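You operate a simulated robot arm through the tools that you are given. There is no shell and no other tool. Be economical: measure what you need, move in short steps, check, and stop when the job is done.

You are at the controls of a simulated two-armed robot. One attempt, no reset.

## Task
Hold the grey bath tray on the top of the work mat steady with one hand and put the tank brush in it with the other.

The check looks at the end state, three seconds after you hand in, the way a careful person would. Anything else that was tipped, shoved, dropped, spilled or broken makes it a failure.

## Robot
Two 7-joint arms with two-finger parallel grippers on one trunk, on a base that drives. Base frame: it is fixed to the floor where the robot stands at the start and does not move with it; the origin is under the middle of the robot, x ahead of it, y to its left, z up; the surface under the hand at the start is at about z = 900. Units: mm, degrees, N and s.
The left shoulder is at the start at [70, 188, 1165], the right one opposite. With the tool pointing down near the work surface each hand reaches from about 340 to 800 mm from the robot's upright axis, wherever it stands, measured 20 degrees to its own side. Places, roughly: grey bath tray [2000, 2000, 1000]. Payload 3.91 kg a hand.
The TCP of each hand is the grasp point between the finger pads, 30 mm short of the fingertips. In the tool frame z runs along the fingers and y along their closing line. Largest opening 110 mm; finger width 20, thickness 10; the body of the gripper, 48 by 112 mm, starts 55 mm behind the TCP.
Orientation is that of the tool frame in the base frame, as a unit quaternion [w, x, y, z]. With the fingers straight down and closing along the base's y, the tool's x points along the base's -x, its y along +y and its z along -z.

## Interface
- The arms move only by the tool arm_command. It takes "left_plan", "right_plan" or both (then of equal length, played together; a hand with none holds still); each is a list of rows, each a list of 6 numbers: the shift along the tool's x, y, z in units of 150 mm (1.0 is 150 mm), then the turn, a rotation vector about the tool's x, y, z in units of 120 degrees (1.0 is 120 degrees). In form: [[dx, dy, dz, wx, wy, wz], ...]. A call has 1 to 10 rows; each row is the pose to reach, as a shift and turn from the pose commanded when the call began, along the tool's axes at that moment. "left_jaw" and "right_jaw" are, for a hand that has rows, the opening, from 0 (shut) to 1 (fully open), set as the call begins (left out, the last holds). A call with a number of a shift or a turn outside -1 to 1 is refused whole. Each row takes 0.2 s and may step no farther than 50 mm and 8.6 degrees from the row before; otherwise, or with a gripper value out of range, the whole call is refused. Where a pose cannot be reached the arm comes as near as it can. A force on the tool above 40 N (or 10 N above the force at the start of the call, whichever is more), or a blocked arm, ends the call early, and 0.2 s more pass. Each finger travels about 72 mm/s and halts on what it meets, pressing with about 43 N; the grip force reading is that of the motor and also rises with nothing between the fingers. The clock runs only during rows and for 0.2 s after the last one: add rows that repeat a pose to give the fingers time. The reply holds the time, the measured pose of the TCP, the force on the tool along the base axes, the opening and the grip force, in the units named above and with some noise, with the torque about the TCP (base axes, N m) and any sound that the robot's microphone picked up.
- Cameras (640 x 400 px; columns grow to the right, rows downward): "scene" is now at [141.8, -41.7, 1389.2]; the picture's right is [-0.26, -0.97, -0.00], its down [-0.59, 0.16, -0.79] and it looks along [0.76, -0.21, -0.61] (base axes); focal length 261 px, centre (320, 200). "left" rides on the left gripper at [72, -17, -103] in its tool frame; the picture's right is [0.23, 0.97, 0.00], its down [-0.76, 0.18, -0.62] and it looks along [-0.61, 0.14, 0.78] (tool axes); focal length 222 px, centre (320, 200). "right" rides on the right gripper at [72, 17, -103] in its tool frame; the picture's right is [-0.23, 0.97, 0.00], its down [-0.76, -0.18, -0.62] and it looks along [-0.61, -0.14, 0.78] (tool axes); focal length 222 px, centre (320, 200). There is no depth. A picture from a camera that has moved, and an enlarged one, comes with that camera's place and axes in the base frame and with its lens. The place of the scene camera against the robot may be out by one fixed shift of up to 25 mm in any direction.
- capture(camera): a new picture of that camera. The clock stands still meanwhile.
- lift_body(by): slides the trunk up (or, below 0, down) by that many mm; the arms and the scene camera ride with it, the base frame stays. It gives what a move gives, with no picture.
- base_move(legs): drives the robot by 1 to 6 legs, each [ahead, turn to the left] in mm and degrees, along the robot's own axes; the way and the turn of a leg run together, so that a leg with both is an arc; at most 1500 mm and 180 degrees a leg. The arms and the cameras ride along, it lands a little off, and it stops where it bumps. It gives what a move gives.
- aim_head(pan, tilt): turns the head with the scene camera to pan (to the left, within 86 degrees either way) and tilt (down, from -29 to 69), counted from straight ahead of the robot. It gives what a move gives.
- enlarge(camera, box): a new picture of the part [left, top, right, bottom] of that camera's present view, enlarged. The clock stands still meanwhile.
- sign_off(): hands the job in; it is judged then, once.

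Work in short steps. Places have to be worked out from the pictures, the camera data and where the tool is seen: move nearer, look again, correct. Check each grasp and each placing, and mend what went wrong. You have 120 turns and 88 pictures in all, those below and enlarged ones among them. Open the grippers and draw the arms clear of the work before you hand the job in, unless the task says otherwise; then end with one line.

The tools are called after "Request:" by a JSON object that holds its "name" and its "arguments". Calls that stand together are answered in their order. arm_command: Moves the arms, as the interface text tells. Its arguments: {"type":"object","properties":{"left_plan":{"type":"array","items":{"type":"array","items":{"type":"number"}}},"left_jaw":{"type":"number"},"right_plan":{"type":"array","items":{"type":"array","items":{"type":"number"}}},"right_jaw":{"type":"number"}},"required":[]} The other tools are called the same way: lift_body (by) slides the trunk up or down; base_move (legs) drives the base; aim_head (pan, tilt) turns the head that bears the scene camera; capture (camera) takes a picture; enlarge (camera, box) takes an enlarged picture of a part of a camera's view; sign_off () hands the job in.

At the start:

```text
t: 0.0
left_ee_pos: [457.5, 20.4, 1190.0]
left_tcp_rot: [0.001, 0.0, 1.0, 0.0]
left_contact_force: [0.2, -1.1, -0.4]
left_torque: [0.01, -0.01, -0.01]
left_gripper_width: 109.8
left_grip_force: 0.0
right_ee_pos: [442.0, -453.9, 1153.7]
right_tcp_rot: [0.0, -0.001, 1.0, 0.001]
right_contact_force: [-0.2, 0.5, 0.2]
right_torque: [0.02, 0.0, -0.01]
right_gripper_width: 110.0
right_grip_force: 0.0
trunk travel left (down, up): [-675.0, 265.0]
robot x, y, heading: [0.4, -0.2, -0.3]
head pan, tilt: [-15.1, 37.8]
```

scene: 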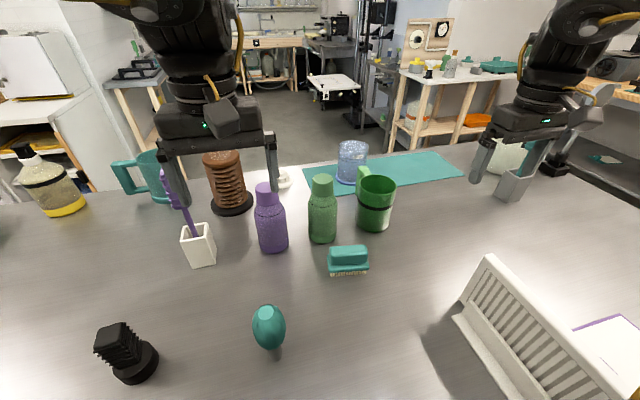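
right: 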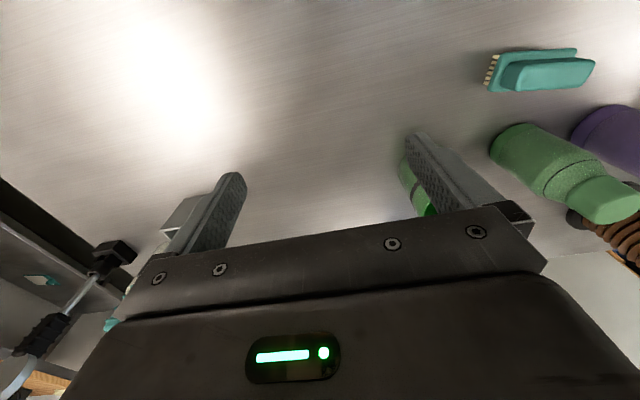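
left: 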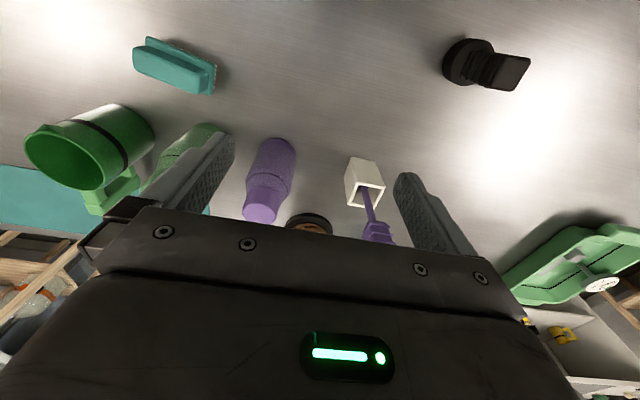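

The table shows several brush-like things (purple one in a white holder, teal scrubber, black one). I enlarge the view and look towards the tray at front-left.

Request:
{"name": "enlarge", "arguments": {"camera": "scene", "box": [0, 130, 400, 390]}}

Request:
{"name": "aim_head", "arguments": {"pan": 45, "tilt": 15}}

Request:
{"name": "capture", "arguments": {"camera": "scene"}}

```text
1.54 times, centred on (200, 260) of scene
camera zoom: at [141.8, -41.7, 1389.2], right [-0.26, -0.97, 0.0], down [-0.59, 0.16, -0.79], along [0.76, -0.21, -0.61], focal length 402 px, centre (505, 108)
```

zoom: 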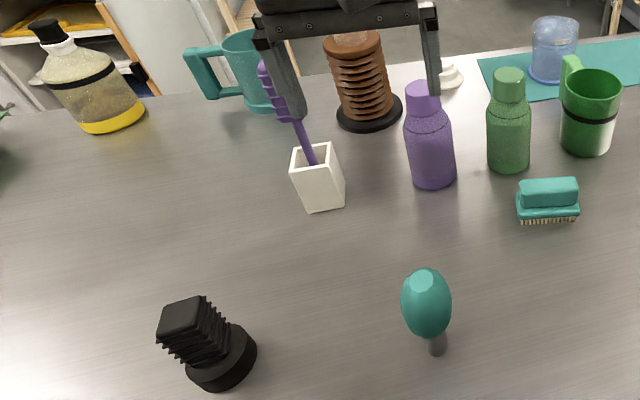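

```text
t: 1.3
left_ee_pos: [457.3, 20.7, 1190.5]
left_tcp_rot: [0.0, 0.0, 1.0, -0.001]
left_contact_force: [-0.1, 0.2, -0.2]
left_torque: [0.02, -0.02, -0.05]
left_gripper_width: 110.0
left_grip_force: 0.0
right_ee_pos: [439.9, -452.2, 1152.9]
right_tcp_rot: [0.0, 0.001, 1.0, 0.0]
right_contact_force: [0.4, -0.2, 1.2]
right_torque: [0.01, 0.03, -0.01]
right_gripper_width: 109.8
right_grip_force: 0.0
trunk travel left (down, up): [-675.0, 265.0]
robot x, y, heading: [2.5, 1.0, -0.0]
head pan, tilt: [45.0, 15.0]
```

```text
83 pictures are left
camera scene: at [124.5, 46.9, 1425.4], right [0.71, -0.71, 0.0], down [-0.18, -0.18, -0.97], along [0.68, 0.68, -0.26], focal length 261 px, centre (320, 200)
```

scene: 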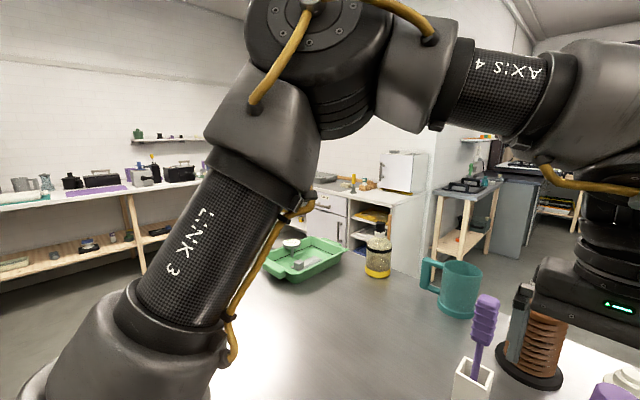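

Enlarge the region where the tray should be.

Request:
{"name": "enlarge", "arguments": {"camera": "scene", "box": [250, 130, 450, 255]}}

Request:
{"name": "enlarge", "arguments": {"camera": "scene", "box": [0, 120, 210, 260]}}

```text
3.20 times, centred on (350, 192) of scene
camera zoom: at [124.5, 46.9, 1425.4], right [0.71, -0.71, 0.0], down [-0.18, -0.18, -0.97], along [0.68, 0.68, -0.26], focal length 835 px, centre (224, 224)
```

zoom: 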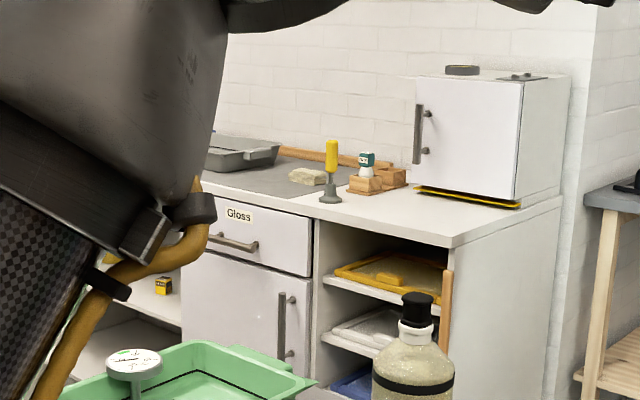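

```text
2.86 times, centred on (105, 190) of scene
camera zoom: at [124.5, 46.9, 1425.4], right [0.71, -0.71, 0.0], down [-0.18, -0.18, -0.97], along [0.68, 0.68, -0.26], focal length 746 px, centre (934, 229)
```

zoom: 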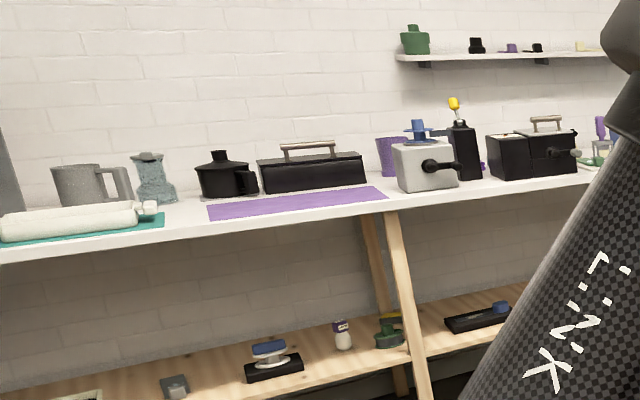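

The grey tray sits on a dark mat on the white counter. I look around for the brush and the route: left, and right.

Request:
{"name": "aim_head", "arguments": {"pan": 86, "tilt": 25}}

Request:
{"name": "capture", "arguments": {"camera": "scene"}}

Request:
{"name": "aim_head", "arguments": {"pan": -10, "tilt": 12}}

Request:
{"name": "capture", "arguments": {"camera": "scene"}}

Request:
{"name": "aim_head", "arguments": {"pan": -75, "tilt": 25}}

Request:
{"name": "capture", "arguments": {"camera": "scene"}}

```text
t: 2.4
left_ee_pos: [456.8, 19.9, 1189.6]
left_tcp_rot: [0.0, 0.0, 1.0, 0.001]
left_contact_force: [-0.7, 0.7, 1.2]
left_torque: [-0.01, -0.05, 0.01]
left_gripper_width: 110.0
left_grip_force: 0.1
right_ee_pos: [441.3, -453.4, 1152.5]
right_tcp_rot: [0.0, 0.0, 1.0, 0.001]
right_contact_force: [0.0, -0.1, -0.2]
right_torque: [-0.03, 0.04, 0.01]
right_gripper_width: 109.9
right_grip_force: 0.1
trunk travel left (down, up): [-675.0, 265.0]
robot x, y, heading: [2.0, -2.1, 0.3]
head pan, tilt: [85.9, 25.0]
```

```text
80 pictures are left
camera scene: at [65.0, 72.8, 1409.2], right [1.0, -0.07, 0.0], down [-0.03, -0.42, -0.91], along [0.06, 0.9, -0.42], focal length 261 px, centre (320, 200)
```

scene: 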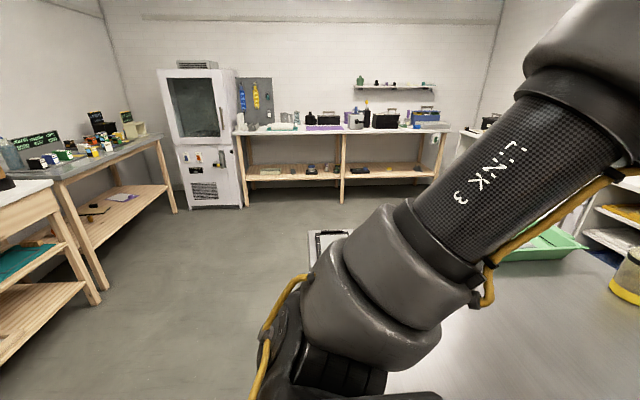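

```text
t: 4.1
left_ee_pos: [457.1, 20.7, 1190.4]
left_tcp_rot: [0.001, 0.0, 1.0, 0.0]
left_contact_force: [0.2, 0.2, 0.4]
left_torque: [0.0, 0.01, 0.01]
left_gripper_width: 109.8
left_grip_force: 0.0
right_ee_pos: [441.3, -453.4, 1153.0]
right_tcp_rot: [0.0, 0.0, 1.0, 0.002]
right_contact_force: [0.5, 0.2, 0.0]
right_torque: [-0.01, 0.0, -0.01]
right_gripper_width: 110.3
right_grip_force: 0.1
trunk travel left (down, up): [-675.0, 265.0]
robot x, y, heading: [1.8, 1.1, 0.1]
head pan, tilt: [-10.0, 12.0]
```

```text
79 pictures are left
camera scene: at [150.2, -35.2, 1430.3], right [-0.17, -0.98, 0.0], down [-0.2, 0.04, -0.98], along [0.96, -0.17, -0.21], focal length 261 px, centre (320, 200)
```

scene: 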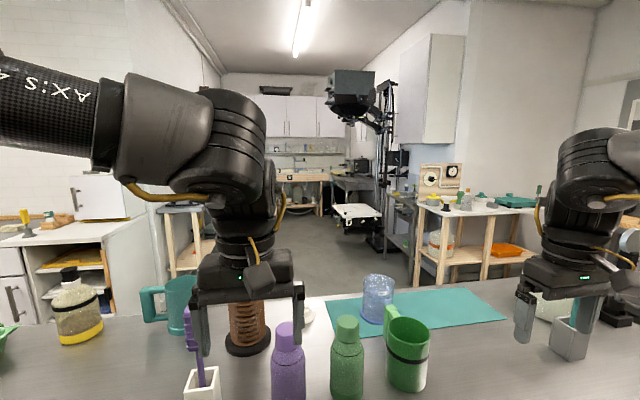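

```text
t: 5.5
left_ee_pos: [456.9, 20.5, 1190.9]
left_tcp_rot: [0.001, 0.0, 1.0, 0.001]
left_contact_force: [-0.4, 0.0, -0.6]
left_torque: [-0.01, 0.03, 0.03]
left_gripper_width: 110.2
left_grip_force: 0.0
right_ee_pos: [440.2, -454.1, 1153.7]
right_tcp_rot: [0.0, 0.0, 1.0, 0.002]
right_contact_force: [-0.3, -0.7, 0.1]
right_torque: [0.03, 0.0, -0.03]
right_gripper_width: 110.0
right_grip_force: 0.1
trunk travel left (down, up): [-675.0, 265.0]
robot x, y, heading: [1.7, 0.7, 0.3]
head pan, tilt: [-75.0, 25.0]
```

```text
78 pictures are left
camera scene: at [82.3, -108.1, 1409.2], right [-0.97, -0.26, 0.0], down [-0.11, 0.41, -0.91], along [0.24, -0.88, -0.42], focal length 261 px, centre (320, 200)
```

scene: 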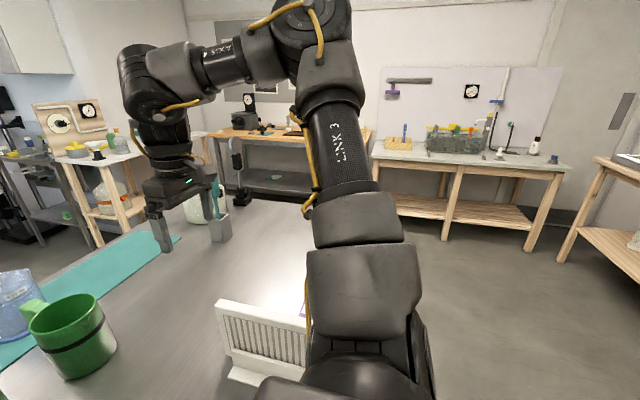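

I zoom on the teal thing in the grey holder at the right.

Request:
{"name": "enlarge", "arguments": {"camera": "scene", "box": [130, 150, 290, 250]}}

Request:
{"name": "aim_head", "arguments": {"pan": 5, "tilt": 40}}

Request:
{"name": "enlarge", "arguments": {"camera": "scene", "box": [200, 100, 420, 240]}}

```text
4.00 times, centred on (210, 200) of scene
camera zoom: at [82.3, -108.1, 1409.2], right [-0.97, -0.26, 0.0], down [-0.11, 0.41, -0.91], along [0.24, -0.88, -0.42], focal length 1044 px, centre (760, 200)
```

zoom: 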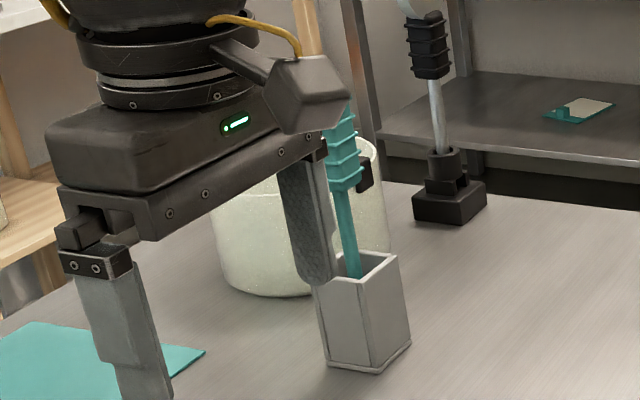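

```text
t: 7.0
left_ee_pos: [457.3, 20.5, 1190.0]
left_tcp_rot: [-0.001, 0.0, 1.0, 0.0]
left_contact_force: [-0.6, -0.2, -0.8]
left_torque: [-0.01, 0.01, -0.03]
left_gripper_width: 109.6
left_grip_force: 0.0
right_ee_pos: [441.1, -453.1, 1154.2]
right_tcp_rot: [0.0, 0.0, 1.0, 0.0]
right_contact_force: [-0.9, -0.4, -0.2]
right_torque: [0.02, 0.02, -0.02]
right_gripper_width: 109.8
right_grip_force: 0.0
trunk travel left (down, up): [-675.0, 265.0]
robot x, y, heading: [2.3, -1.5, 0.1]
head pan, tilt: [5.0, 40.0]
```

```text
2.86 times, centred on (310, 170) of scene
camera zoom: at [143.1, -11.7, 1385.9], right [0.09, -1.0, 0.0], down [-0.64, -0.06, -0.77], along [0.76, 0.07, -0.64], focal length 746 px, centre (349, 286)
```

zoom: 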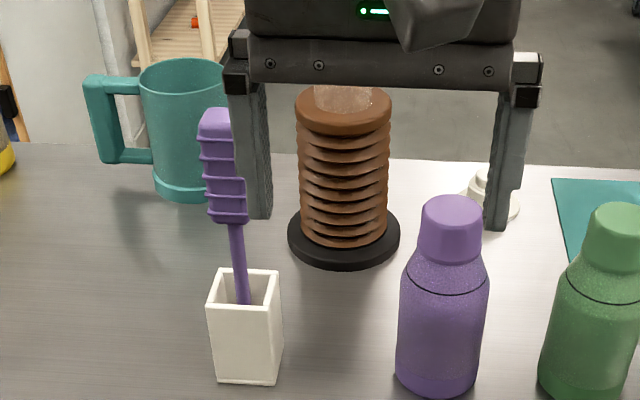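

Two similar brushes in pots exist; I inspect details with wrist cameras and zooms.

Request:
{"name": "enlarge", "arguments": {"camera": "left", "box": [310, 130, 470, 260]}}

Request:
{"name": "enlarge", "arguments": {"camera": "right", "box": [0, 180, 260, 340]}}

Request:
{"name": "enlarge", "arguments": {"camera": "scene", "box": [130, 200, 480, 400]}}

```text
3.08 times, centred on (390, 195) of left
camera zoom: at [384.2, 2.2, 1294.4], right [-0.23, 0.97, 0.0], down [0.76, 0.18, 0.62], along [0.61, 0.14, -0.78], focal length 684 px, centre (105, 215)
```

zoom: 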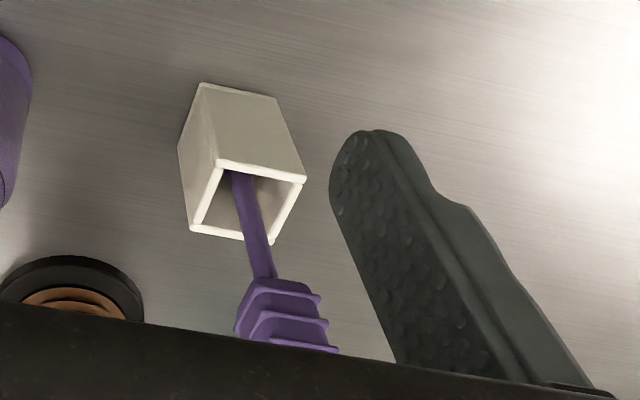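

```text
2.46 times, centred on (130, 260) of right
camera zoom: at [369.6, -437.5, 1256.5], right [0.23, 0.97, 0.0], down [0.76, -0.18, 0.62], along [0.61, -0.14, -0.78], focal length 547 px, centre (788, 52)
```

zoom: 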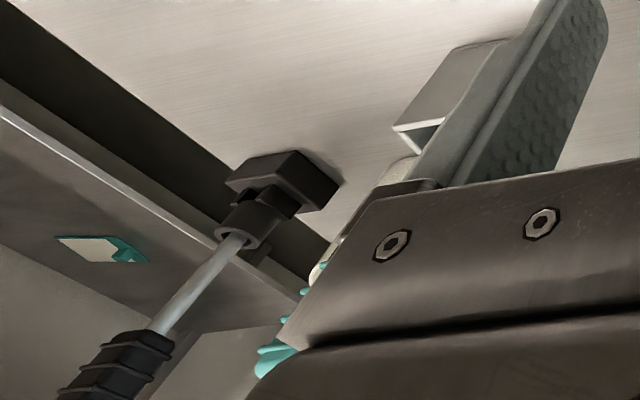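

```text
1.83 times, centred on (305, 300) of scene
camera zoom: at [143.1, -11.7, 1385.9], right [0.09, -1.0, 0.0], down [-0.64, -0.06, -0.77], along [0.76, 0.07, -0.64], focal length 477 px, centre (347, 17)
```

zoom: 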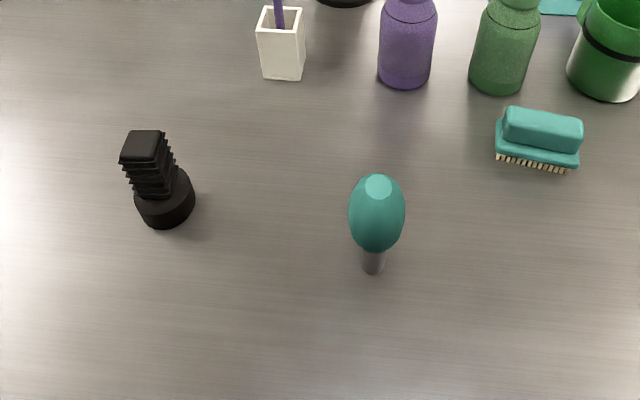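

The only thing with visible bristles is the teal block brush; I judge that the tank brush, at about [480, -182, 930], long side along y. I move the left hand clear, and bring the right hand over while turning it to close along x.

Request:
{"name": "arm_command", "arguments": {"left_plan": [[0, 0.1, -0.03, 0, 0, 0], [0, 0.2, -0.06, 0, 0, 0], [0, 0.3, -0.09, 0, 0, 0], [0, 0.4, -0.12, 0, 0, 0], [0, 0.5, -0.15, 0, 0, 0], [0, 0.6, -0.18, 0, 0, 0], [0, 0.7, -0.2, 0, 0, 0], [0, 0.8, -0.2, 0, 0, 0], [0, 0.9, -0.2, 0, 0, 0], [0, 1.0, -0.2, 0, 0, 0]], "right_plan": [[0, 0.1, 0, 0, 0, -0.07], [0, 0.2, 0, 0, 0, -0.14], [0, 0.3, 0, 0, 0, -0.21], [0, 0.4, 0, 0, 0, -0.28], [0, 0.5, 0, 0, 0, -0.35], [0, 0.6, 0, 0, 0, -0.42], [0, 0.7, 0, 0, 0, -0.49], [0, 0.8, 0, 0, 0, -0.56], [0, 0.9, 0, 0, 0, -0.63], [0, 1.0, 0, 0, 0, -0.7]]}}

Request:
{"name": "capture", "arguments": {"camera": "right"}}

Request:
{"name": "capture", "arguments": {"camera": "scene"}}

```text
t: 9.2
left_ee_pos: [440.2, 146.9, 1212.2]
left_tcp_rot: [0.0, -0.002, 1.0, -0.001]
left_contact_force: [0.2, -0.2, 0.0]
left_torque: [-0.03, 0.0, -0.02]
left_gripper_width: 109.8
left_grip_force: 0.1
left hand out of reach, approached as far as the arm can: row 8, 9, 10
right_ee_pos: [442.2, -302.2, 1152.9]
right_tcp_rot: [0.0, -0.67, 0.742, -0.001]
right_contact_force: [0.5, 1.0, 0.0]
right_torque: [0.04, 0.01, 0.01]
right_gripper_width: 110.0
right_grip_force: 0.0
trunk travel left (down, up): [-675.0, 265.0]
robot x, y, heading: [0.6, 2.2, -0.0]
head pan, tilt: [5.0, 40.0]
```

```text
72 pictures are left
camera right: at [418.6, -374.0, 1256.2], right [-0.95, 0.33, 0.0], down [0.25, 0.74, 0.62], along [0.2, 0.59, -0.78], focal length 222 px, centre (320, 200)
```

right: 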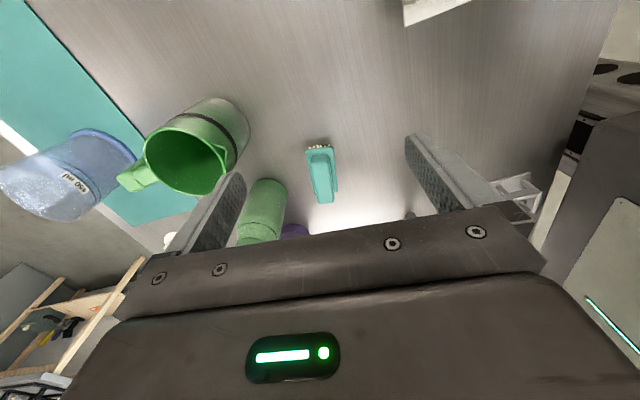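

```text
71 pictures are left
camera scene: at [143.2, -10.7, 1385.9], right [0.09, -1.0, 0.0], down [-0.64, -0.06, -0.77], along [0.76, 0.07, -0.64], focal length 261 px, centre (320, 200)
```

scene: 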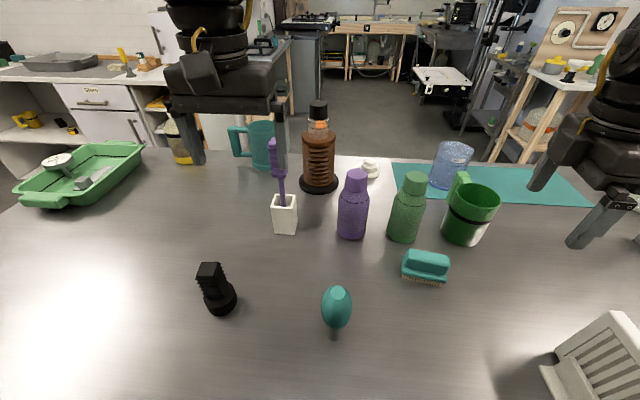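

Brush centre ≈ [481, -183], long axis about 8° off y. I move over it at z≈1050 with the jaw at 0.8 and check.

Request:
{"name": "arm_command", "arguments": {"right_plan": [[-0.1, -0.02, 0.05, 0, 0, 0], [-0.2, -0.05, 0.12, 0, 0, 0.01], [-0.35, -0.08, 0.2, 0, 0, 0.02], [-0.5, -0.12, 0.3, 0, 0, 0.02], [-0.65, -0.15, 0.4, 0, 0, 0.02], [-0.75, -0.17, 0.5, 0, 0, 0.02], [-0.823, -0.181, 0.6, 0, 0, 0.02], [-0.823, -0.181, 0.687, 0, 0, 0.02], [-0.823, -0.181, 0.687, 0, 0, 0.02]], "right_jaw": 0.8}}

Request:
{"name": "capture", "arguments": {"camera": "right"}}

Request:
{"name": "capture", "arguments": {"camera": "scene"}}

```text
t: 11.2
left_ee_pos: [440.5, 145.3, 1213.3]
left_tcp_rot: [0.001, -0.002, 1.0, -0.001]
left_contact_force: [0.1, 0.2, 0.2]
left_torque: [0.01, -0.01, 0.0]
left_gripper_width: 110.0
left_grip_force: 0.1
right_ee_pos: [463.8, -221.3, 1044.7]
right_tcp_rot: [0.002, -0.653, 0.757, 0.001]
right_contact_force: [0.3, 0.4, -0.6]
right_torque: [0.01, 0.01, -0.03]
right_gripper_width: 88.1
right_grip_force: 0.1
right hand out of reach, approached as far as the arm can: row 4, 5, 6, 7, 8, 9
trunk travel left (down, up): [-675.0, 265.0]
robot x, y, heading: [0.2, 0.2, 0.1]
head pan, tilt: [5.0, 40.0]
```

```text
70 pictures are left
camera right: at [438.1, -291.8, 1148.0], right [-0.93, 0.37, 0.0], down [0.29, 0.73, 0.63], along [0.23, 0.58, -0.78], focal length 222 px, centre (320, 200)
```

right: 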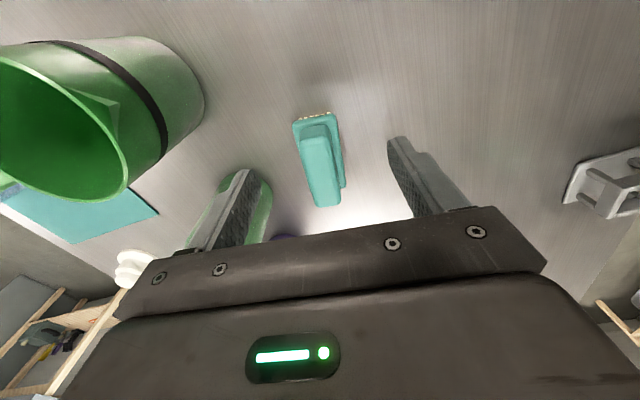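

```text
69 pictures are left
camera scene: at [142.6, -11.3, 1385.9], right [0.09, -1.0, 0.0], down [-0.64, -0.06, -0.77], along [0.76, 0.07, -0.64], focal length 261 px, centre (320, 200)
```

scene: 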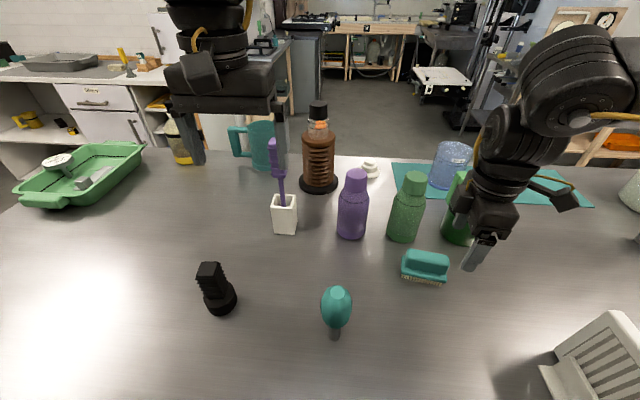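

The yaw makes the last 40 mm unreachable. I raise the right hand and turn the base 12° left, which puts the brush further onto the arm's own side.

Request:
{"name": "arm_command", "arguments": {"right_plan": [[0, 0, -0.3, 0, 0, 0], [0, 0, -0.6, 0, 0, 0], [0, 0, -0.9, 0, 0, 0], [0, 0, -0.9, 0, 0, 0]]}}

Request:
{"name": "base_move", "arguments": {"legs": [[0, 12]]}}

Request:
{"name": "capture", "arguments": {"camera": "right"}}

```text
t: 12.2
left_ee_pos: [441.2, 144.7, 1212.4]
left_tcp_rot: [0.0, -0.001, 1.0, 0.001]
left_contact_force: [1.4, -0.1, -0.1]
left_torque: [0.03, 0.0, -0.01]
left_gripper_width: 109.8
left_grip_force: 0.0
right_ee_pos: [445.7, -245.6, 1163.4]
right_tcp_rot: [0.002, -0.654, 0.757, 0.002]
right_contact_force: [0.3, -0.2, 0.4]
right_torque: [0.01, 0.0, 0.02]
right_gripper_width: 88.1
right_grip_force: 0.1
right hand out of reach, approached as far as the arm can: row 1, 2, 3, 4
trunk travel left (down, up): [-675.0, 265.0]
robot x, y, heading: [0.8, -2.4, 0.0]
head pan, tilt: [5.0, 40.0]
```

```text
t: 13.4
left_ee_pos: [401.6, 233.2, 1213.5]
left_tcp_rot: [0.001, -0.106, 0.994, 0.0]
left_contact_force: [0.5, -0.7, 0.5]
left_torque: [0.03, 0.02, 0.04]
left_gripper_width: 109.9
left_grip_force: 0.0
right_ee_pos: [486.9, -148.1, 1164.9]
right_tcp_rot: [-0.001, 0.729, -0.684, -0.002]
right_contact_force: [-1.1, 0.1, -0.6]
right_torque: [-0.02, 0.0, 0.02]
right_gripper_width: 88.0
right_grip_force: 0.0
trunk travel left (down, up): [-675.0, 265.0]
robot x, y, heading: [-1.1, -0.9, 12.1]
head pan, tilt: [5.0, 40.0]
```

```text
68 pictures are left
camera right: at [475.4, -222.6, 1267.7], right [-0.99, 0.17, 0.0], down [0.13, 0.77, 0.63], along [0.1, 0.62, -0.78], focal length 222 px, centre (320, 200)
```

right: 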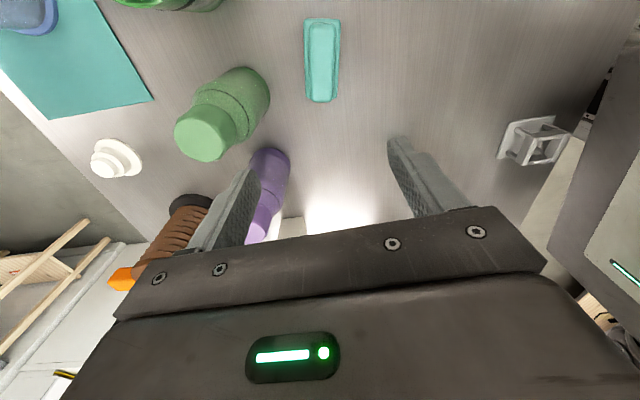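

Brush at ≈[479, -181], axis ~10° from y. I go over it and down to z≈1030 with the yaw corrected.

Request:
{"name": "arm_command", "arguments": {"right_plan": [[0.1, 0.03, 0.1, 0, 0, 0.05], [0.216, 0.063, 0.2, 0, 0, 0.112], [0.216, 0.063, 0.4, 0, 0, 0.112], [0.216, 0.063, 0.6, 0, 0, 0.112], [0.216, 0.063, 0.8, 0, 0, 0.112], [0.216, 0.063, 0.9, 0, 0, 0.112], [0.216, 0.063, 0.9, 0, 0, 0.112]]}}

Request:
{"name": "capture", "arguments": {"camera": "right"}}

Request:
{"name": "capture", "arguments": {"camera": "scene"}}

```text
t: 15.0
left_ee_pos: [400.4, 233.3, 1213.1]
left_tcp_rot: [-0.001, -0.107, 0.994, 0.001]
left_contact_force: [0.1, -0.5, 0.0]
left_torque: [0.02, 0.0, 0.05]
left_gripper_width: 109.8
left_grip_force: 0.1
right_ee_pos: [478.5, -181.7, 1028.6]
right_tcp_rot: [0.002, -0.644, 0.765, 0.001]
right_contact_force: [-0.1, 0.2, -0.6]
right_torque: [-0.02, 0.0, -0.03]
right_gripper_width: 87.9
right_grip_force: 0.0
trunk travel left (down, up): [-675.0, 265.0]
robot x, y, heading: [-0.4, -0.1, 11.9]
head pan, tilt: [5.0, 40.0]
```

```text
67 pictures are left
camera right: at [451.1, -250.9, 1132.6], right [-0.92, 0.39, 0.0], down [0.3, 0.72, 0.63], along [0.24, 0.58, -0.78], focal length 222 px, centre (320, 200)
```

right: 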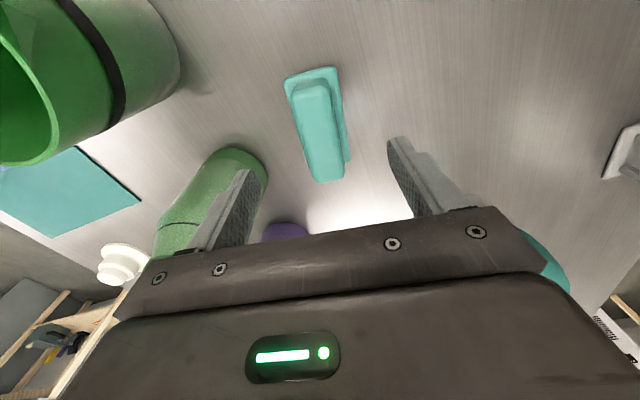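

```text
66 pictures are left
camera scene: at [138.2, 16.0, 1385.9], right [0.29, -0.96, 0.0], down [-0.61, -0.19, -0.77], along [0.73, 0.22, -0.64], focal length 261 px, centre (320, 200)
```

scene: 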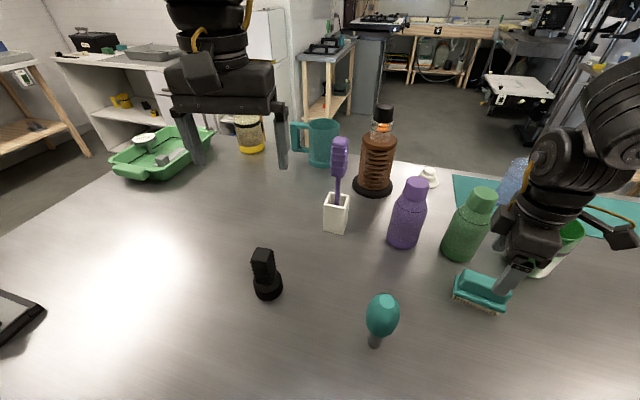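

Alignment is good; a 5° yaw trim and a 12 mm shift, then descend to TCP z≈937.

Request:
{"name": "arm_command", "arguments": {"right_plan": [[-0.04, -0.01, 0.1, 0, 0, 0.02], [-0.075, -0.013, 0.2, 0, 0, 0.046], [-0.075, -0.013, 0.3, 0, 0, 0.046], [-0.075, -0.013, 0.4, 0, 0, 0.046], [-0.075, -0.013, 0.5, 0, 0, 0.046], [-0.075, -0.013, 0.56, 0, 0, 0.046], [-0.075, -0.013, 0.61, 0, 0, 0.046], [-0.075, -0.013, 0.61, 0, 0, 0.046]]}}

Request:
{"name": "capture", "arguments": {"camera": "right"}}

Request:
{"name": "enlarge", "arguments": {"camera": "scene", "box": [400, 180, 600, 340]}}

```text
t: 16.8
left_ee_pos: [399.9, 233.7, 1212.7]
left_tcp_rot: [0.0, -0.106, 0.994, 0.0]
left_contact_force: [0.9, -0.7, -1.2]
left_torque: [-0.01, -0.01, 0.02]
left_gripper_width: 110.1
left_grip_force: 0.0
right_ee_pos: [484.1, -168.3, 937.4]
right_tcp_rot: [0.002, -0.606, 0.795, 0.001]
right_contact_force: [-0.7, 0.1, 0.1]
right_torque: [0.0, -0.03, 0.01]
right_gripper_width: 88.0
right_grip_force: 0.1
trunk travel left (down, up): [-675.0, 265.0]
robot x, y, heading: [-0.1, 0.9, 12.0]
head pan, tilt: [5.0, 40.0]
```

```text
65 pictures are left
camera right: at [448.7, -235.1, 1041.1], right [-0.88, 0.48, 0.0], down [0.37, 0.68, 0.63], along [0.3, 0.55, -0.78], focal length 222 px, centre (320, 200)
```

right: 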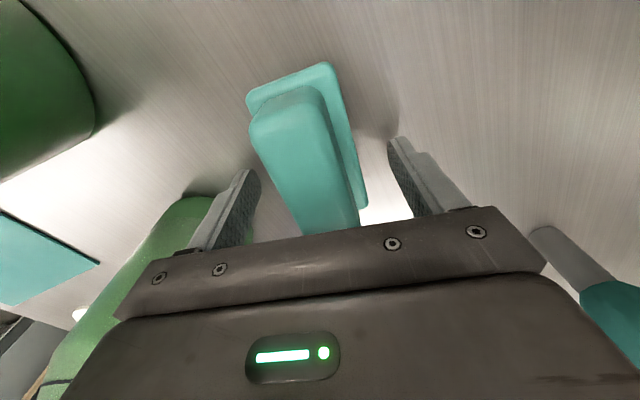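

```text
2.50 times, centred on (500, 260) of scene
camera zoom: at [138.4, 16.4, 1385.9], right [0.29, -0.96, 0.0], down [-0.61, -0.19, -0.77], along [0.73, 0.22, -0.64], focal length 652 px, centre (-130, 50)
```

zoom: 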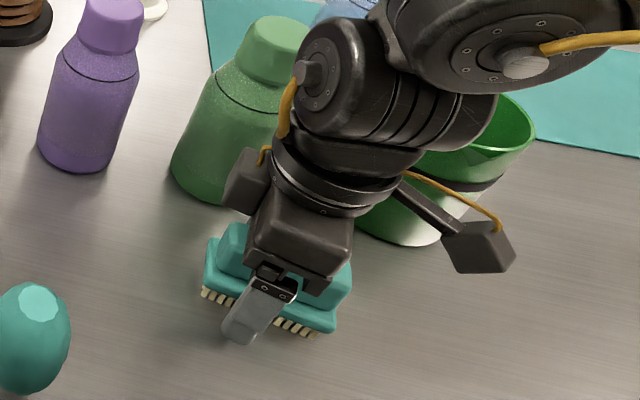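

The hand straddles the brush; I trim back 3° and 9 mm along it, then close.

Request:
{"name": "arm_command", "arguments": {"right_plan": [[0.03, 0, 0, 0, 0, -0.015], [0.06, 0, 0, 0, 0, -0.025], [0.06, 0, 0, 0, 0, -0.025]]}}

Request:
{"name": "arm_command", "arguments": {"right_plan": [[0, 0, 0, 0, 0, 0], [0, 0, 0, 0, 0, 0], [0, 0, 0, 0, 0, 0], [0, 0, 0, 0, 0, 0], [0, 0, 0, 0, 0, 0]], "right_jaw": 0.1}}

Request:
{"name": "capture", "arguments": {"camera": "right"}}

```text
t: 17.6
left_ee_pos: [401.3, 233.2, 1213.2]
left_tcp_rot: [0.0, -0.106, 0.994, -0.001]
left_contact_force: [0.0, 0.4, -1.2]
left_torque: [0.0, -0.01, 0.04]
left_gripper_width: 110.1
left_grip_force: 0.1
right_ee_pos: [481.4, -178.1, 938.8]
right_tcp_rot: [0.001, -0.627, 0.779, 0.0]
right_contact_force: [-0.3, -0.3, -0.4]
right_torque: [-0.03, -0.02, 0.02]
right_gripper_width: 87.8
right_grip_force: 0.0
trunk travel left (down, up): [-675.0, 265.0]
robot x, y, heading: [0.9, 0.8, 11.9]
head pan, tilt: [5.0, 40.0]
```

```text
t: 18.8
left_ee_pos: [400.4, 233.4, 1212.4]
left_tcp_rot: [0.0, -0.107, 0.994, 0.0]
left_contact_force: [-0.3, 0.5, -0.5]
left_torque: [0.01, 0.0, 0.02]
left_gripper_width: 109.8
left_grip_force: 0.2
right_ee_pos: [480.4, -177.9, 938.2]
right_tcp_rot: [0.002, -0.626, 0.779, 0.003]
right_contact_force: [-0.5, 0.5, 1.1]
right_torque: [0.0, 0.01, -0.01]
right_gripper_width: 45.1
right_grip_force: 43.1
trunk travel left (down, up): [-675.0, 265.0]
robot x, y, heading: [3.3, -0.1, 12.3]
head pan, tilt: [5.0, 40.0]
```

```text
63 pictures are left
camera right: at [449.7, -245.6, 1041.4], right [-0.9, 0.43, 0.0], down [0.34, 0.7, 0.63], along [0.27, 0.57, -0.78], focal length 222 px, centre (320, 200)
```

right: 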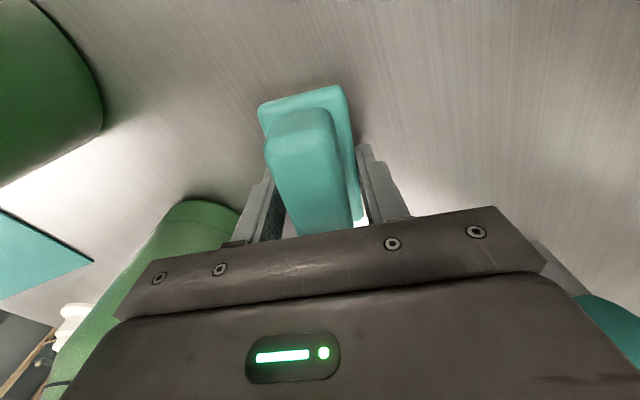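

Gripped at 45 mm width (the plate) with 43 N. I lift straight up 135 mm.

Request:
{"name": "arm_command", "arguments": {"right_plan": [[0, 0, -0.1, 0, 0, 0], [0, 0, -0.2, 0, 0, 0], [0, 0, -0.35, 0, 0, 0], [0, 0, -0.5, 0, 0, 0], [0, 0, -0.7, 0, 0, 0], [0, 0, -0.9, 0, 0, 0], [0, 0, -0.9, 0, 0, 0]]}}

Request:
{"name": "capture", "arguments": {"camera": "scene"}}

```text
t: 20.4
left_ee_pos: [402.1, 233.9, 1211.1]
left_tcp_rot: [0.0, -0.107, 0.994, 0.0]
left_contact_force: [1.0, -0.1, 0.4]
left_torque: [0.01, 0.02, 0.01]
left_gripper_width: 109.9
left_grip_force: 0.0
right_ee_pos: [480.8, -180.9, 1072.4]
right_tcp_rot: [0.001, -0.627, 0.779, 0.002]
right_contact_force: [0.4, -0.5, -1.3]
right_torque: [-0.01, 0.02, -0.02]
right_gripper_width: 44.9
right_grip_force: 42.9
trunk travel left (down, up): [-675.0, 265.0]
robot x, y, heading: [0.3, 0.9, 12.1]
head pan, tilt: [5.0, 40.0]
```

```text
62 pictures are left
camera scene: at [139.3, 16.3, 1385.8], right [0.29, -0.96, 0.0], down [-0.62, -0.19, -0.77], along [0.73, 0.22, -0.64], focal length 261 px, centre (320, 200)
```

scene: 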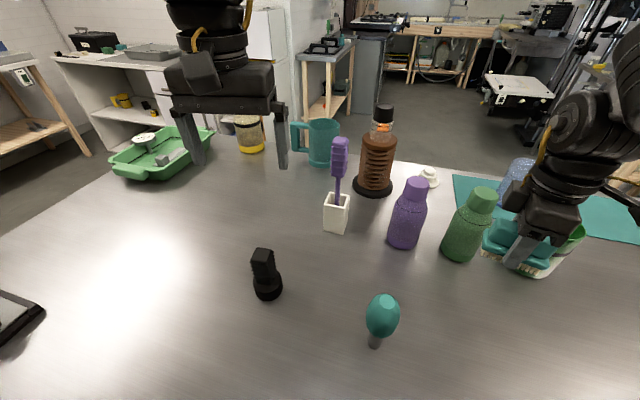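

Brush is held. I raise the trunk, back away from the table and turn left, then look.

Request:
{"name": "lift_body", "arguments": {"by": 150}}

Request:
{"name": "base_move", "arguments": {"legs": [[-550, 0], [0, 78]]}}

Request:
{"name": "aim_head", "arguments": {"pan": 0, "tilt": 30}}

Request:
{"name": "capture", "arguments": {"camera": "scene"}}

```text
t: 22.1
left_ee_pos: [401.1, 233.7, 1361.5]
left_tcp_rot: [0.0, -0.107, 0.994, 0.0]
left_contact_force: [0.4, -0.3, -0.2]
left_torque: [-0.03, 0.02, 0.0]
left_gripper_width: 110.0
left_grip_force: 0.1
right_ee_pos: [480.6, -179.7, 1223.0]
right_tcp_rot: [0.002, -0.627, 0.779, 0.002]
right_contact_force: [-0.9, -0.1, -1.5]
right_torque: [-0.01, 0.02, 0.0]
right_gripper_width: 44.9
right_grip_force: 42.7
trunk travel left (down, up): [-825.0, 115.0]
robot x, y, heading: [1.7, 0.1, 11.9]
head pan, tilt: [5.0, 40.0]
```

```text
t: 28.6
left_ee_pos: [-676.5, 329.5, 1362.4]
left_tcp_rot: [0.0, 0.709, -0.705, 0.0]
left_contact_force: [-0.7, -0.4, -0.5]
left_torque: [-0.01, -0.03, 0.04]
left_gripper_width: 109.8
left_grip_force: 0.0
right_ee_pos: [-256.5, 323.7, 1223.0]
right_tcp_rot: [0.0, 0.978, -0.21, -0.001]
right_contact_force: [-0.2, -0.8, -1.2]
right_torque: [0.02, -0.03, 0.04]
right_gripper_width: 45.1
right_grip_force: 43.0
trunk travel left (down, up): [-825.0, 115.0]
robot x, y, heading: [-531.9, -107.6, 90.2]
head pan, tilt: [5.0, 40.0]
```

```text
t: 29.3
left_ee_pos: [-677.2, 330.1, 1364.4]
left_tcp_rot: [0.0, 0.71, -0.705, 0.001]
left_contact_force: [-0.1, -0.1, 0.1]
left_torque: [-0.01, 0.01, 0.0]
left_gripper_width: 110.1
left_grip_force: 0.1
right_ee_pos: [-256.3, 323.2, 1223.2]
right_tcp_rot: [-0.001, 0.978, -0.21, -0.002]
right_contact_force: [-0.3, 0.2, -0.3]
right_torque: [0.01, 0.0, 0.04]
right_gripper_width: 45.0
right_grip_force: 42.9
trunk travel left (down, up): [-825.0, 115.0]
robot x, y, heading: [-530.4, -111.9, 90.1]
head pan, tilt: [0.0, 30.0]
```

```text
61 pictures are left
camera scene: at [-523.0, 11.3, 1551.2], right [1.0, 0.0, 0.0], down [0.0, -0.5, -0.87], along [0.0, 0.87, -0.5], focal length 261 px, centre (320, 200)
```

scene: 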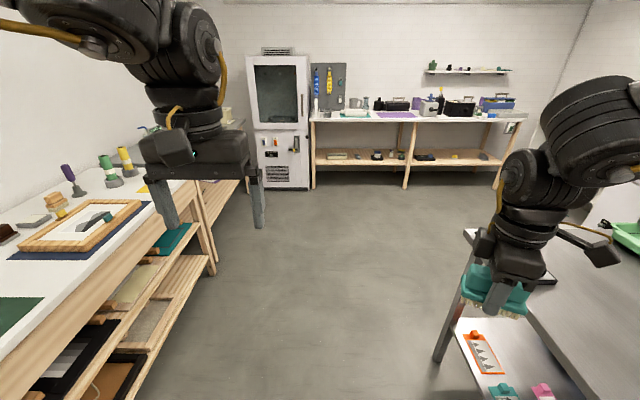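

Path ahead is clear. I drive 1750 ahead (to y≈1640), turn right to face the counter and look.

Request:
{"name": "base_move", "arguments": {"legs": [[1500, 0], [250, 0], [0, -90]]}}

Request:
{"name": "capture", "arguments": {"camera": "scene"}}

```text
t: 42.0
left_ee_pos: [-115.3, 1805.5, 1363.1]
left_tcp_rot: [-0.001, -0.016, 1.0, -0.002]
left_contact_force: [0.0, -0.4, 0.0]
left_torque: [-0.02, -0.03, -0.01]
left_gripper_width: 109.6
left_grip_force: 0.0
right_ee_pos: [-113.6, 1383.4, 1222.4]
right_tcp_rot: [0.002, -0.554, 0.833, 0.001]
right_contact_force: [0.1, 0.3, -0.5]
right_torque: [0.03, 0.02, -0.01]
right_gripper_width: 44.6
right_grip_force: 42.8
trunk travel left (down, up): [-825.0, 115.0]
robot x, y, heading: [-551.9, 1644.6, 1.8]
head pan, tilt: [0.0, 30.0]
```

```text
60 pictures are left
camera scene: at [-403.6, 1632.5, 1551.2], right [0.03, -1.0, 0.0], down [-0.5, -0.01, -0.87], along [0.87, 0.02, -0.5], focal length 261 px, centre (320, 200)
```

scene: 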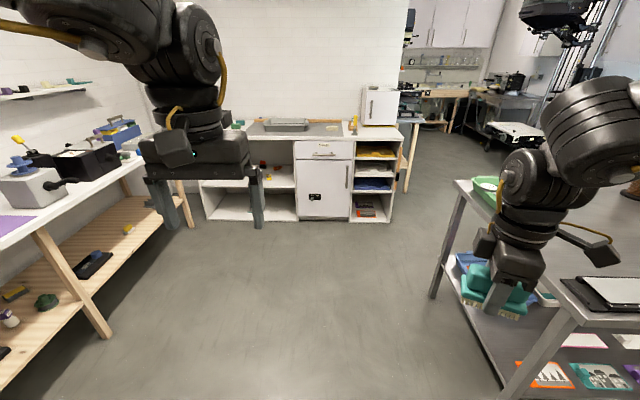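

Tray is at roughly [2140, 2025, 930] on the counter whose front edge is ~x 1850. I drive to about (1250, 2000) and look closer.

Request:
{"name": "base_move", "arguments": {"legs": [[0, 9.6], [1000, 0], [830, 0], [0, -11.4]]}}

Request:
{"name": "capture", "arguments": {"camera": "scene"}}

Request:
{"name": "enlarge", "arguments": {"camera": "scene", "box": [200, 60, 440, 210]}}

```text
t: 52.6
left_ee_pos: [1684.1, 2129.2, 1361.0]
left_tcp_rot: [-0.001, 0.009, 1.0, -0.001]
left_contact_force: [-1.0, 0.4, -0.2]
left_torque: [0.0, -0.03, 0.0]
left_gripper_width: 109.9
left_grip_force: 0.0
right_ee_pos: [1666.3, 1707.5, 1222.5]
right_tcp_rot: [0.001, -0.532, 0.847, 0.001]
right_contact_force: [0.4, 0.2, -0.8]
right_torque: [-0.02, -0.01, 0.02]
right_gripper_width: 45.0
right_grip_force: 42.5
trunk travel left (down, up): [-825.0, 115.0]
robot x, y, heading: [1240.2, 1991.5, -1.2]
head pan, tilt: [0.0, 30.0]
```

```text
59 pictures are left
camera scene: at [1389.5, 1970.7, 1551.1], right [-0.02, -1.0, 0.0], down [-0.5, 0.01, -0.87], along [0.87, -0.02, -0.5], focal length 261 px, centre (320, 200)
```

scene: 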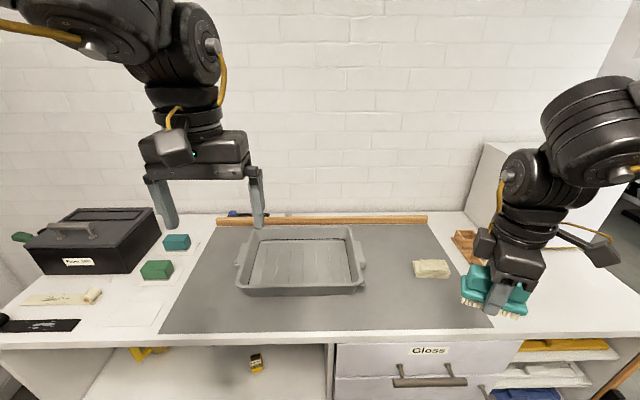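

```text
2.67 times, centred on (320, 135) of scene
camera zoom: at [1389.5, 1970.7, 1551.1], right [-0.02, -1.0, 0.0], down [-0.5, 0.01, -0.87], along [0.87, -0.02, -0.5], focal length 696 px, centre (320, 373)
```

zoom: 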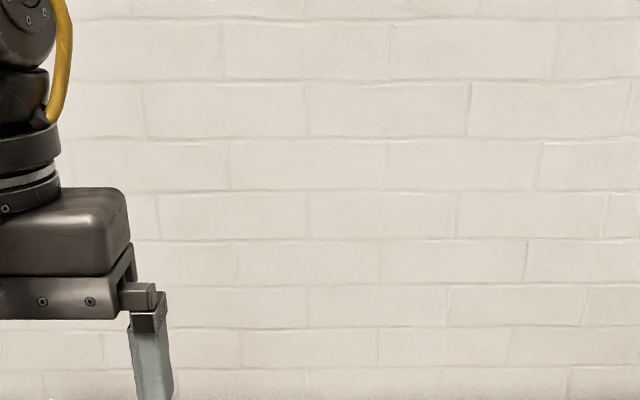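

Tray centre ≈ [2060, 2017], rim about z 960. I drive 330 mm ahead, then look with tilt down.

Request:
{"name": "base_move", "arguments": {"legs": [[330, 1]]}}

Request:
{"name": "aim_head", "arguments": {"pan": 0, "tilt": 48}}

Request:
{"name": "capture", "arguments": {"camera": "scene"}}

Request:
{"name": "capture", "arguments": {"camera": "left"}}

```text
t: 54.6
left_ee_pos: [1961.5, 2126.8, 1361.2]
left_tcp_rot: [-0.001, 0.004, 1.0, 0.001]
left_contact_force: [0.5, -0.1, -0.6]
left_torque: [-0.05, 0.01, 0.03]
left_gripper_width: 110.1
left_grip_force: 0.1
right_ee_pos: [1947.2, 1708.1, 1220.2]
right_tcp_rot: [0.002, -0.537, 0.843, 0.003]
right_contact_force: [0.4, 0.3, -1.3]
right_torque: [0.02, 0.03, -0.02]
right_gripper_width: 45.1
right_grip_force: 42.6
trunk travel left (down, up): [-825.0, 115.0]
robot x, y, heading: [1514.9, 1986.8, -0.2]
head pan, tilt: [0.0, 30.0]
stopped in leg 1: the robot was blocked; the commanded pose is now the measured one
```

```text
t: 55.4
left_ee_pos: [1958.3, 2129.7, 1362.1]
left_tcp_rot: [0.001, 0.003, 1.0, -0.001]
left_contact_force: [-0.5, 0.5, 0.2]
left_torque: [-0.01, -0.01, -0.02]
left_gripper_width: 110.1
left_grip_force: 0.0
right_ee_pos: [1944.9, 1708.1, 1221.1]
right_tcp_rot: [0.002, -0.538, 0.843, 0.003]
right_contact_force: [-0.5, 0.0, -1.0]
right_torque: [-0.02, 0.0, 0.0]
right_gripper_width: 44.9
right_grip_force: 43.3
trunk travel left (down, up): [-825.0, 115.0]
robot x, y, heading: [1513.8, 1988.4, -0.2]
head pan, tilt: [0.0, 48.0]
```

```text
57 pictures are left
camera scene: at [1653.2, 1968.8, 1524.2], right [0.0, -1.0, 0.0], down [-0.74, 0.0, -0.67], along [0.67, 0.0, -0.74], focal length 261 px, centre (320, 200)
```

scene: 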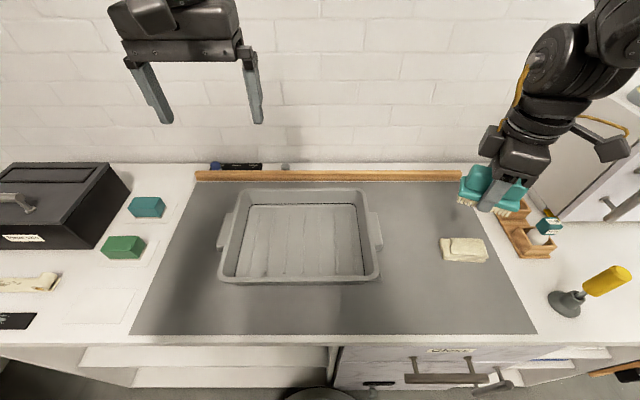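

```text
56 pictures are left
camera left: at [1885.2, 2111.7, 1466.5], right [-0.22, 0.98, 0.0], down [0.76, 0.17, 0.62], along [0.61, 0.14, -0.78], focal length 222 px, centre (320, 200)
```

left: 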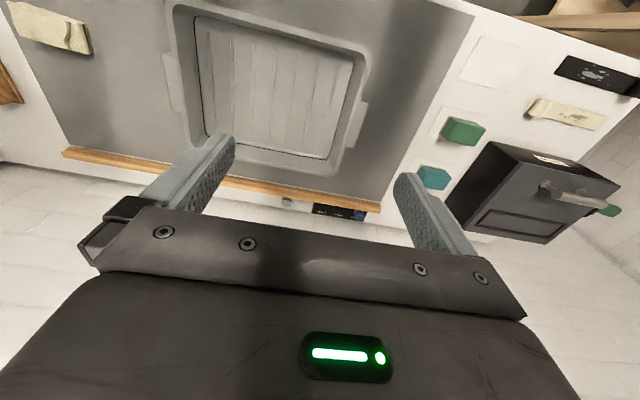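

The base touched the counter; I back off 10 mm and lower the trunk 110 mm. Then I place the left hand above the tray's left rim and turn the right hand to a natural yaw.

Request:
{"name": "base_move", "arguments": {"legs": [[-10, 0]]}}

Request:
{"name": "lift_body", "arguments": {"by": -110}}

Request:
{"name": "arm_command", "arguments": {"left_plan": [[0, 0.05, 0.1, 0, 0, 0], [-0.03, 0.1, 0.2, 0, 0, 0], [-0.06, 0.15, 0.3, 0, 0, 0], [-0.1, 0.2, 0.4, 0, 0, 0], [-0.13, 0.25, 0.5, 0, 0, 0], [-0.16, 0.3, 0.6, 0, 0, 0], [-0.18, 0.4, 0.7, 0, 0, 0], [-0.18, 0.487, 0.8, 0, 0, 0], [-0.18, 0.487, 0.8, 0, 0, 0]], "right_plan": [[0, 0, 0, 0, 0, 0.066], [0, 0, 0, 0, 0, 0.132], [0, 0, 0, 0, 0, 0.2], [0, 0, 0, 0, 0, 0.266], [0, 0, 0, 0, 0, 0.333], [0, 0, 0, 0, 0, 0.4], [0, 0, 0, 0, 0, 0.466], [0, 0, 0, 0, 0, 0.535], [0, 0, 0, 0, 0, 0.535]]}}

Request:
{"name": "capture", "arguments": {"camera": "scene"}}

Request:
{"name": "capture", "arguments": {"camera": "left"}}

```text
t: 56.1
left_ee_pos: [1950.1, 2131.0, 1362.0]
left_tcp_rot: [-0.002, 0.003, 1.0, -0.001]
left_contact_force: [0.4, 0.1, 0.2]
left_torque: [0.0, 0.01, 0.01]
left_gripper_width: 109.7
left_grip_force: 0.1
right_ee_pos: [1936.7, 1708.0, 1221.9]
right_tcp_rot: [0.002, -0.538, 0.843, 0.002]
right_contact_force: [0.7, 0.3, -1.2]
right_torque: [0.03, 0.03, 0.04]
right_gripper_width: 44.9
right_grip_force: 43.0
trunk travel left (down, up): [-825.0, 115.0]
robot x, y, heading: [1502.6, 1987.0, -0.0]
head pan, tilt: [0.0, 48.0]
```

```text
t: 57.6
left_ee_pos: [1946.7, 2129.4, 1253.5]
left_tcp_rot: [0.001, 0.002, 1.0, -0.001]
left_contact_force: [0.5, 0.7, -0.2]
left_torque: [0.0, -0.05, -0.01]
left_gripper_width: 109.9
left_grip_force: 0.1
right_ee_pos: [1933.1, 1707.6, 1114.0]
right_tcp_rot: [0.003, -0.538, 0.843, 0.001]
right_contact_force: [-0.3, 0.1, -1.0]
right_torque: [0.0, 0.02, 0.03]
right_gripper_width: 45.1
right_grip_force: 42.7
trunk travel left (down, up): [-715.0, 225.0]
robot x, y, heading: [1504.5, 1989.6, -0.5]
head pan, tilt: [0.0, 48.0]
```

```text
t: 59.6
left_ee_pos: [1944.0, 2164.8, 1128.1]
left_tcp_rot: [0.0, 0.002, 1.0, 0.0]
left_contact_force: [0.3, 0.0, -0.1]
left_torque: [0.0, 0.01, 0.03]
left_gripper_width: 110.0
left_grip_force: 0.1
left hand out of reach, approached as far as the arm can: row 2, 3, 4, 5, 6, 7, 8, 9
right_ee_pos: [1933.5, 1706.9, 1112.7]
right_tcp_rot: [0.001, -0.006, 1.0, 0.003]
right_contact_force: [0.3, 0.1, -0.1]
right_torque: [-0.02, 0.01, -0.01]
right_gripper_width: 44.8
right_grip_force: 43.3
trunk travel left (down, up): [-715.0, 225.0]
robot x, y, heading: [1500.5, 1992.5, -0.5]
head pan, tilt: [0.0, 48.0]
```

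```text
55 pictures are left
camera scene: at [1640.9, 1968.9, 1414.4], right [0.0, -1.0, 0.0], down [-0.74, 0.0, -0.67], along [0.67, 0.0, -0.74], focal length 261 px, centre (320, 200)
```

scene: 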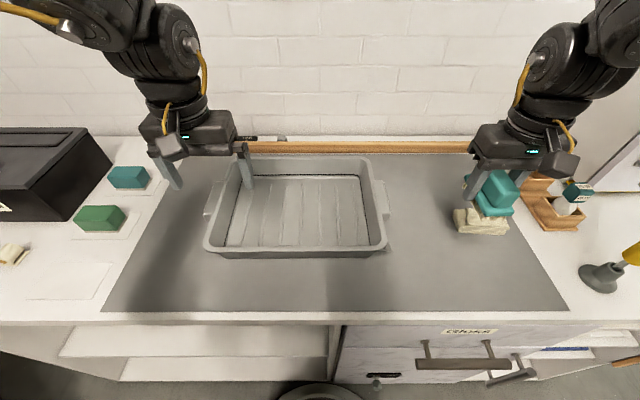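

```text
54 pictures are left
camera left: at [1872.6, 2147.3, 1232.6], right [-0.22, 0.97, 0.0], down [0.76, 0.18, 0.62], along [0.61, 0.14, -0.78], focal length 222 px, centre (320, 200)
```

left: 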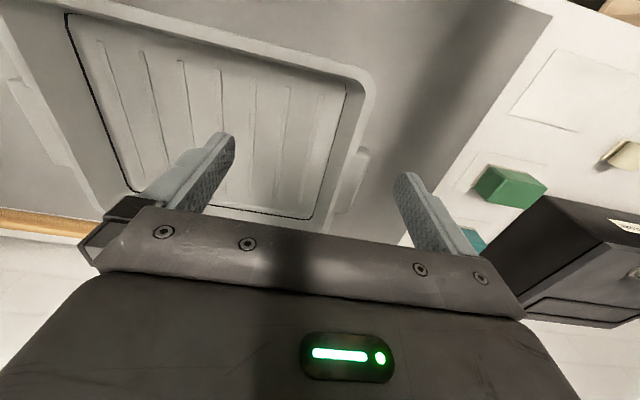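

The left arm lags its target (reach limit at this height). Going lower should free it; I command down to z≈1010 over the rim at about [1975, 2203].

Request:
{"name": "arm_command", "arguments": {"left_plan": [[0.04, -0.1, 0.1, 0, 0, 0], [0.08, -0.17, 0.2, 0, 0, 0], [0.08, -0.17, 0.35, 0, 0, 0], [0.08, -0.17, 0.5, 0, 0, 0], [0.08, -0.17, 0.65, 0, 0, 0], [0.08, -0.17, 0.8, 0, 0, 0], [0.08, -0.17, 0.87, 0, 0, 0], [0.08, -0.17, 0.87, 0, 0, 0]]}}

Request:
{"name": "capture", "arguments": {"camera": "left"}}

```text
t: 61.4
left_ee_pos: [1935.9, 2139.7, 998.9]
left_tcp_rot: [0.0, 0.003, 1.0, -0.001]
left_contact_force: [0.7, -0.2, -0.1]
left_torque: [0.0, -0.01, 0.0]
left_gripper_width: 109.9
left_grip_force: 0.0
right_ee_pos: [1933.5, 1707.8, 1112.4]
right_tcp_rot: [0.001, -0.008, 1.0, 0.004]
right_contact_force: [0.3, -0.3, -1.7]
right_torque: [-0.01, 0.0, 0.01]
right_gripper_width: 44.9
right_grip_force: 42.8
trunk travel left (down, up): [-715.0, 225.0]
robot x, y, heading: [1503.0, 1989.3, -0.2]
head pan, tilt: [0.0, 48.0]
```

```text
53 pictures are left
camera left: at [1862.3, 2122.4, 1102.8], right [-0.22, 0.98, 0.0], down [0.76, 0.17, 0.62], along [0.61, 0.14, -0.78], focal length 222 px, centre (320, 200)
```

left: 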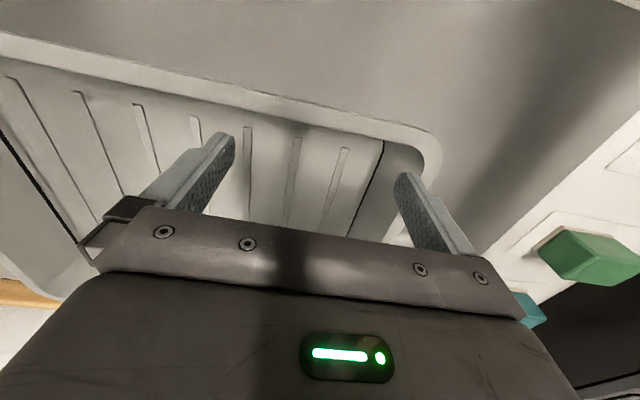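

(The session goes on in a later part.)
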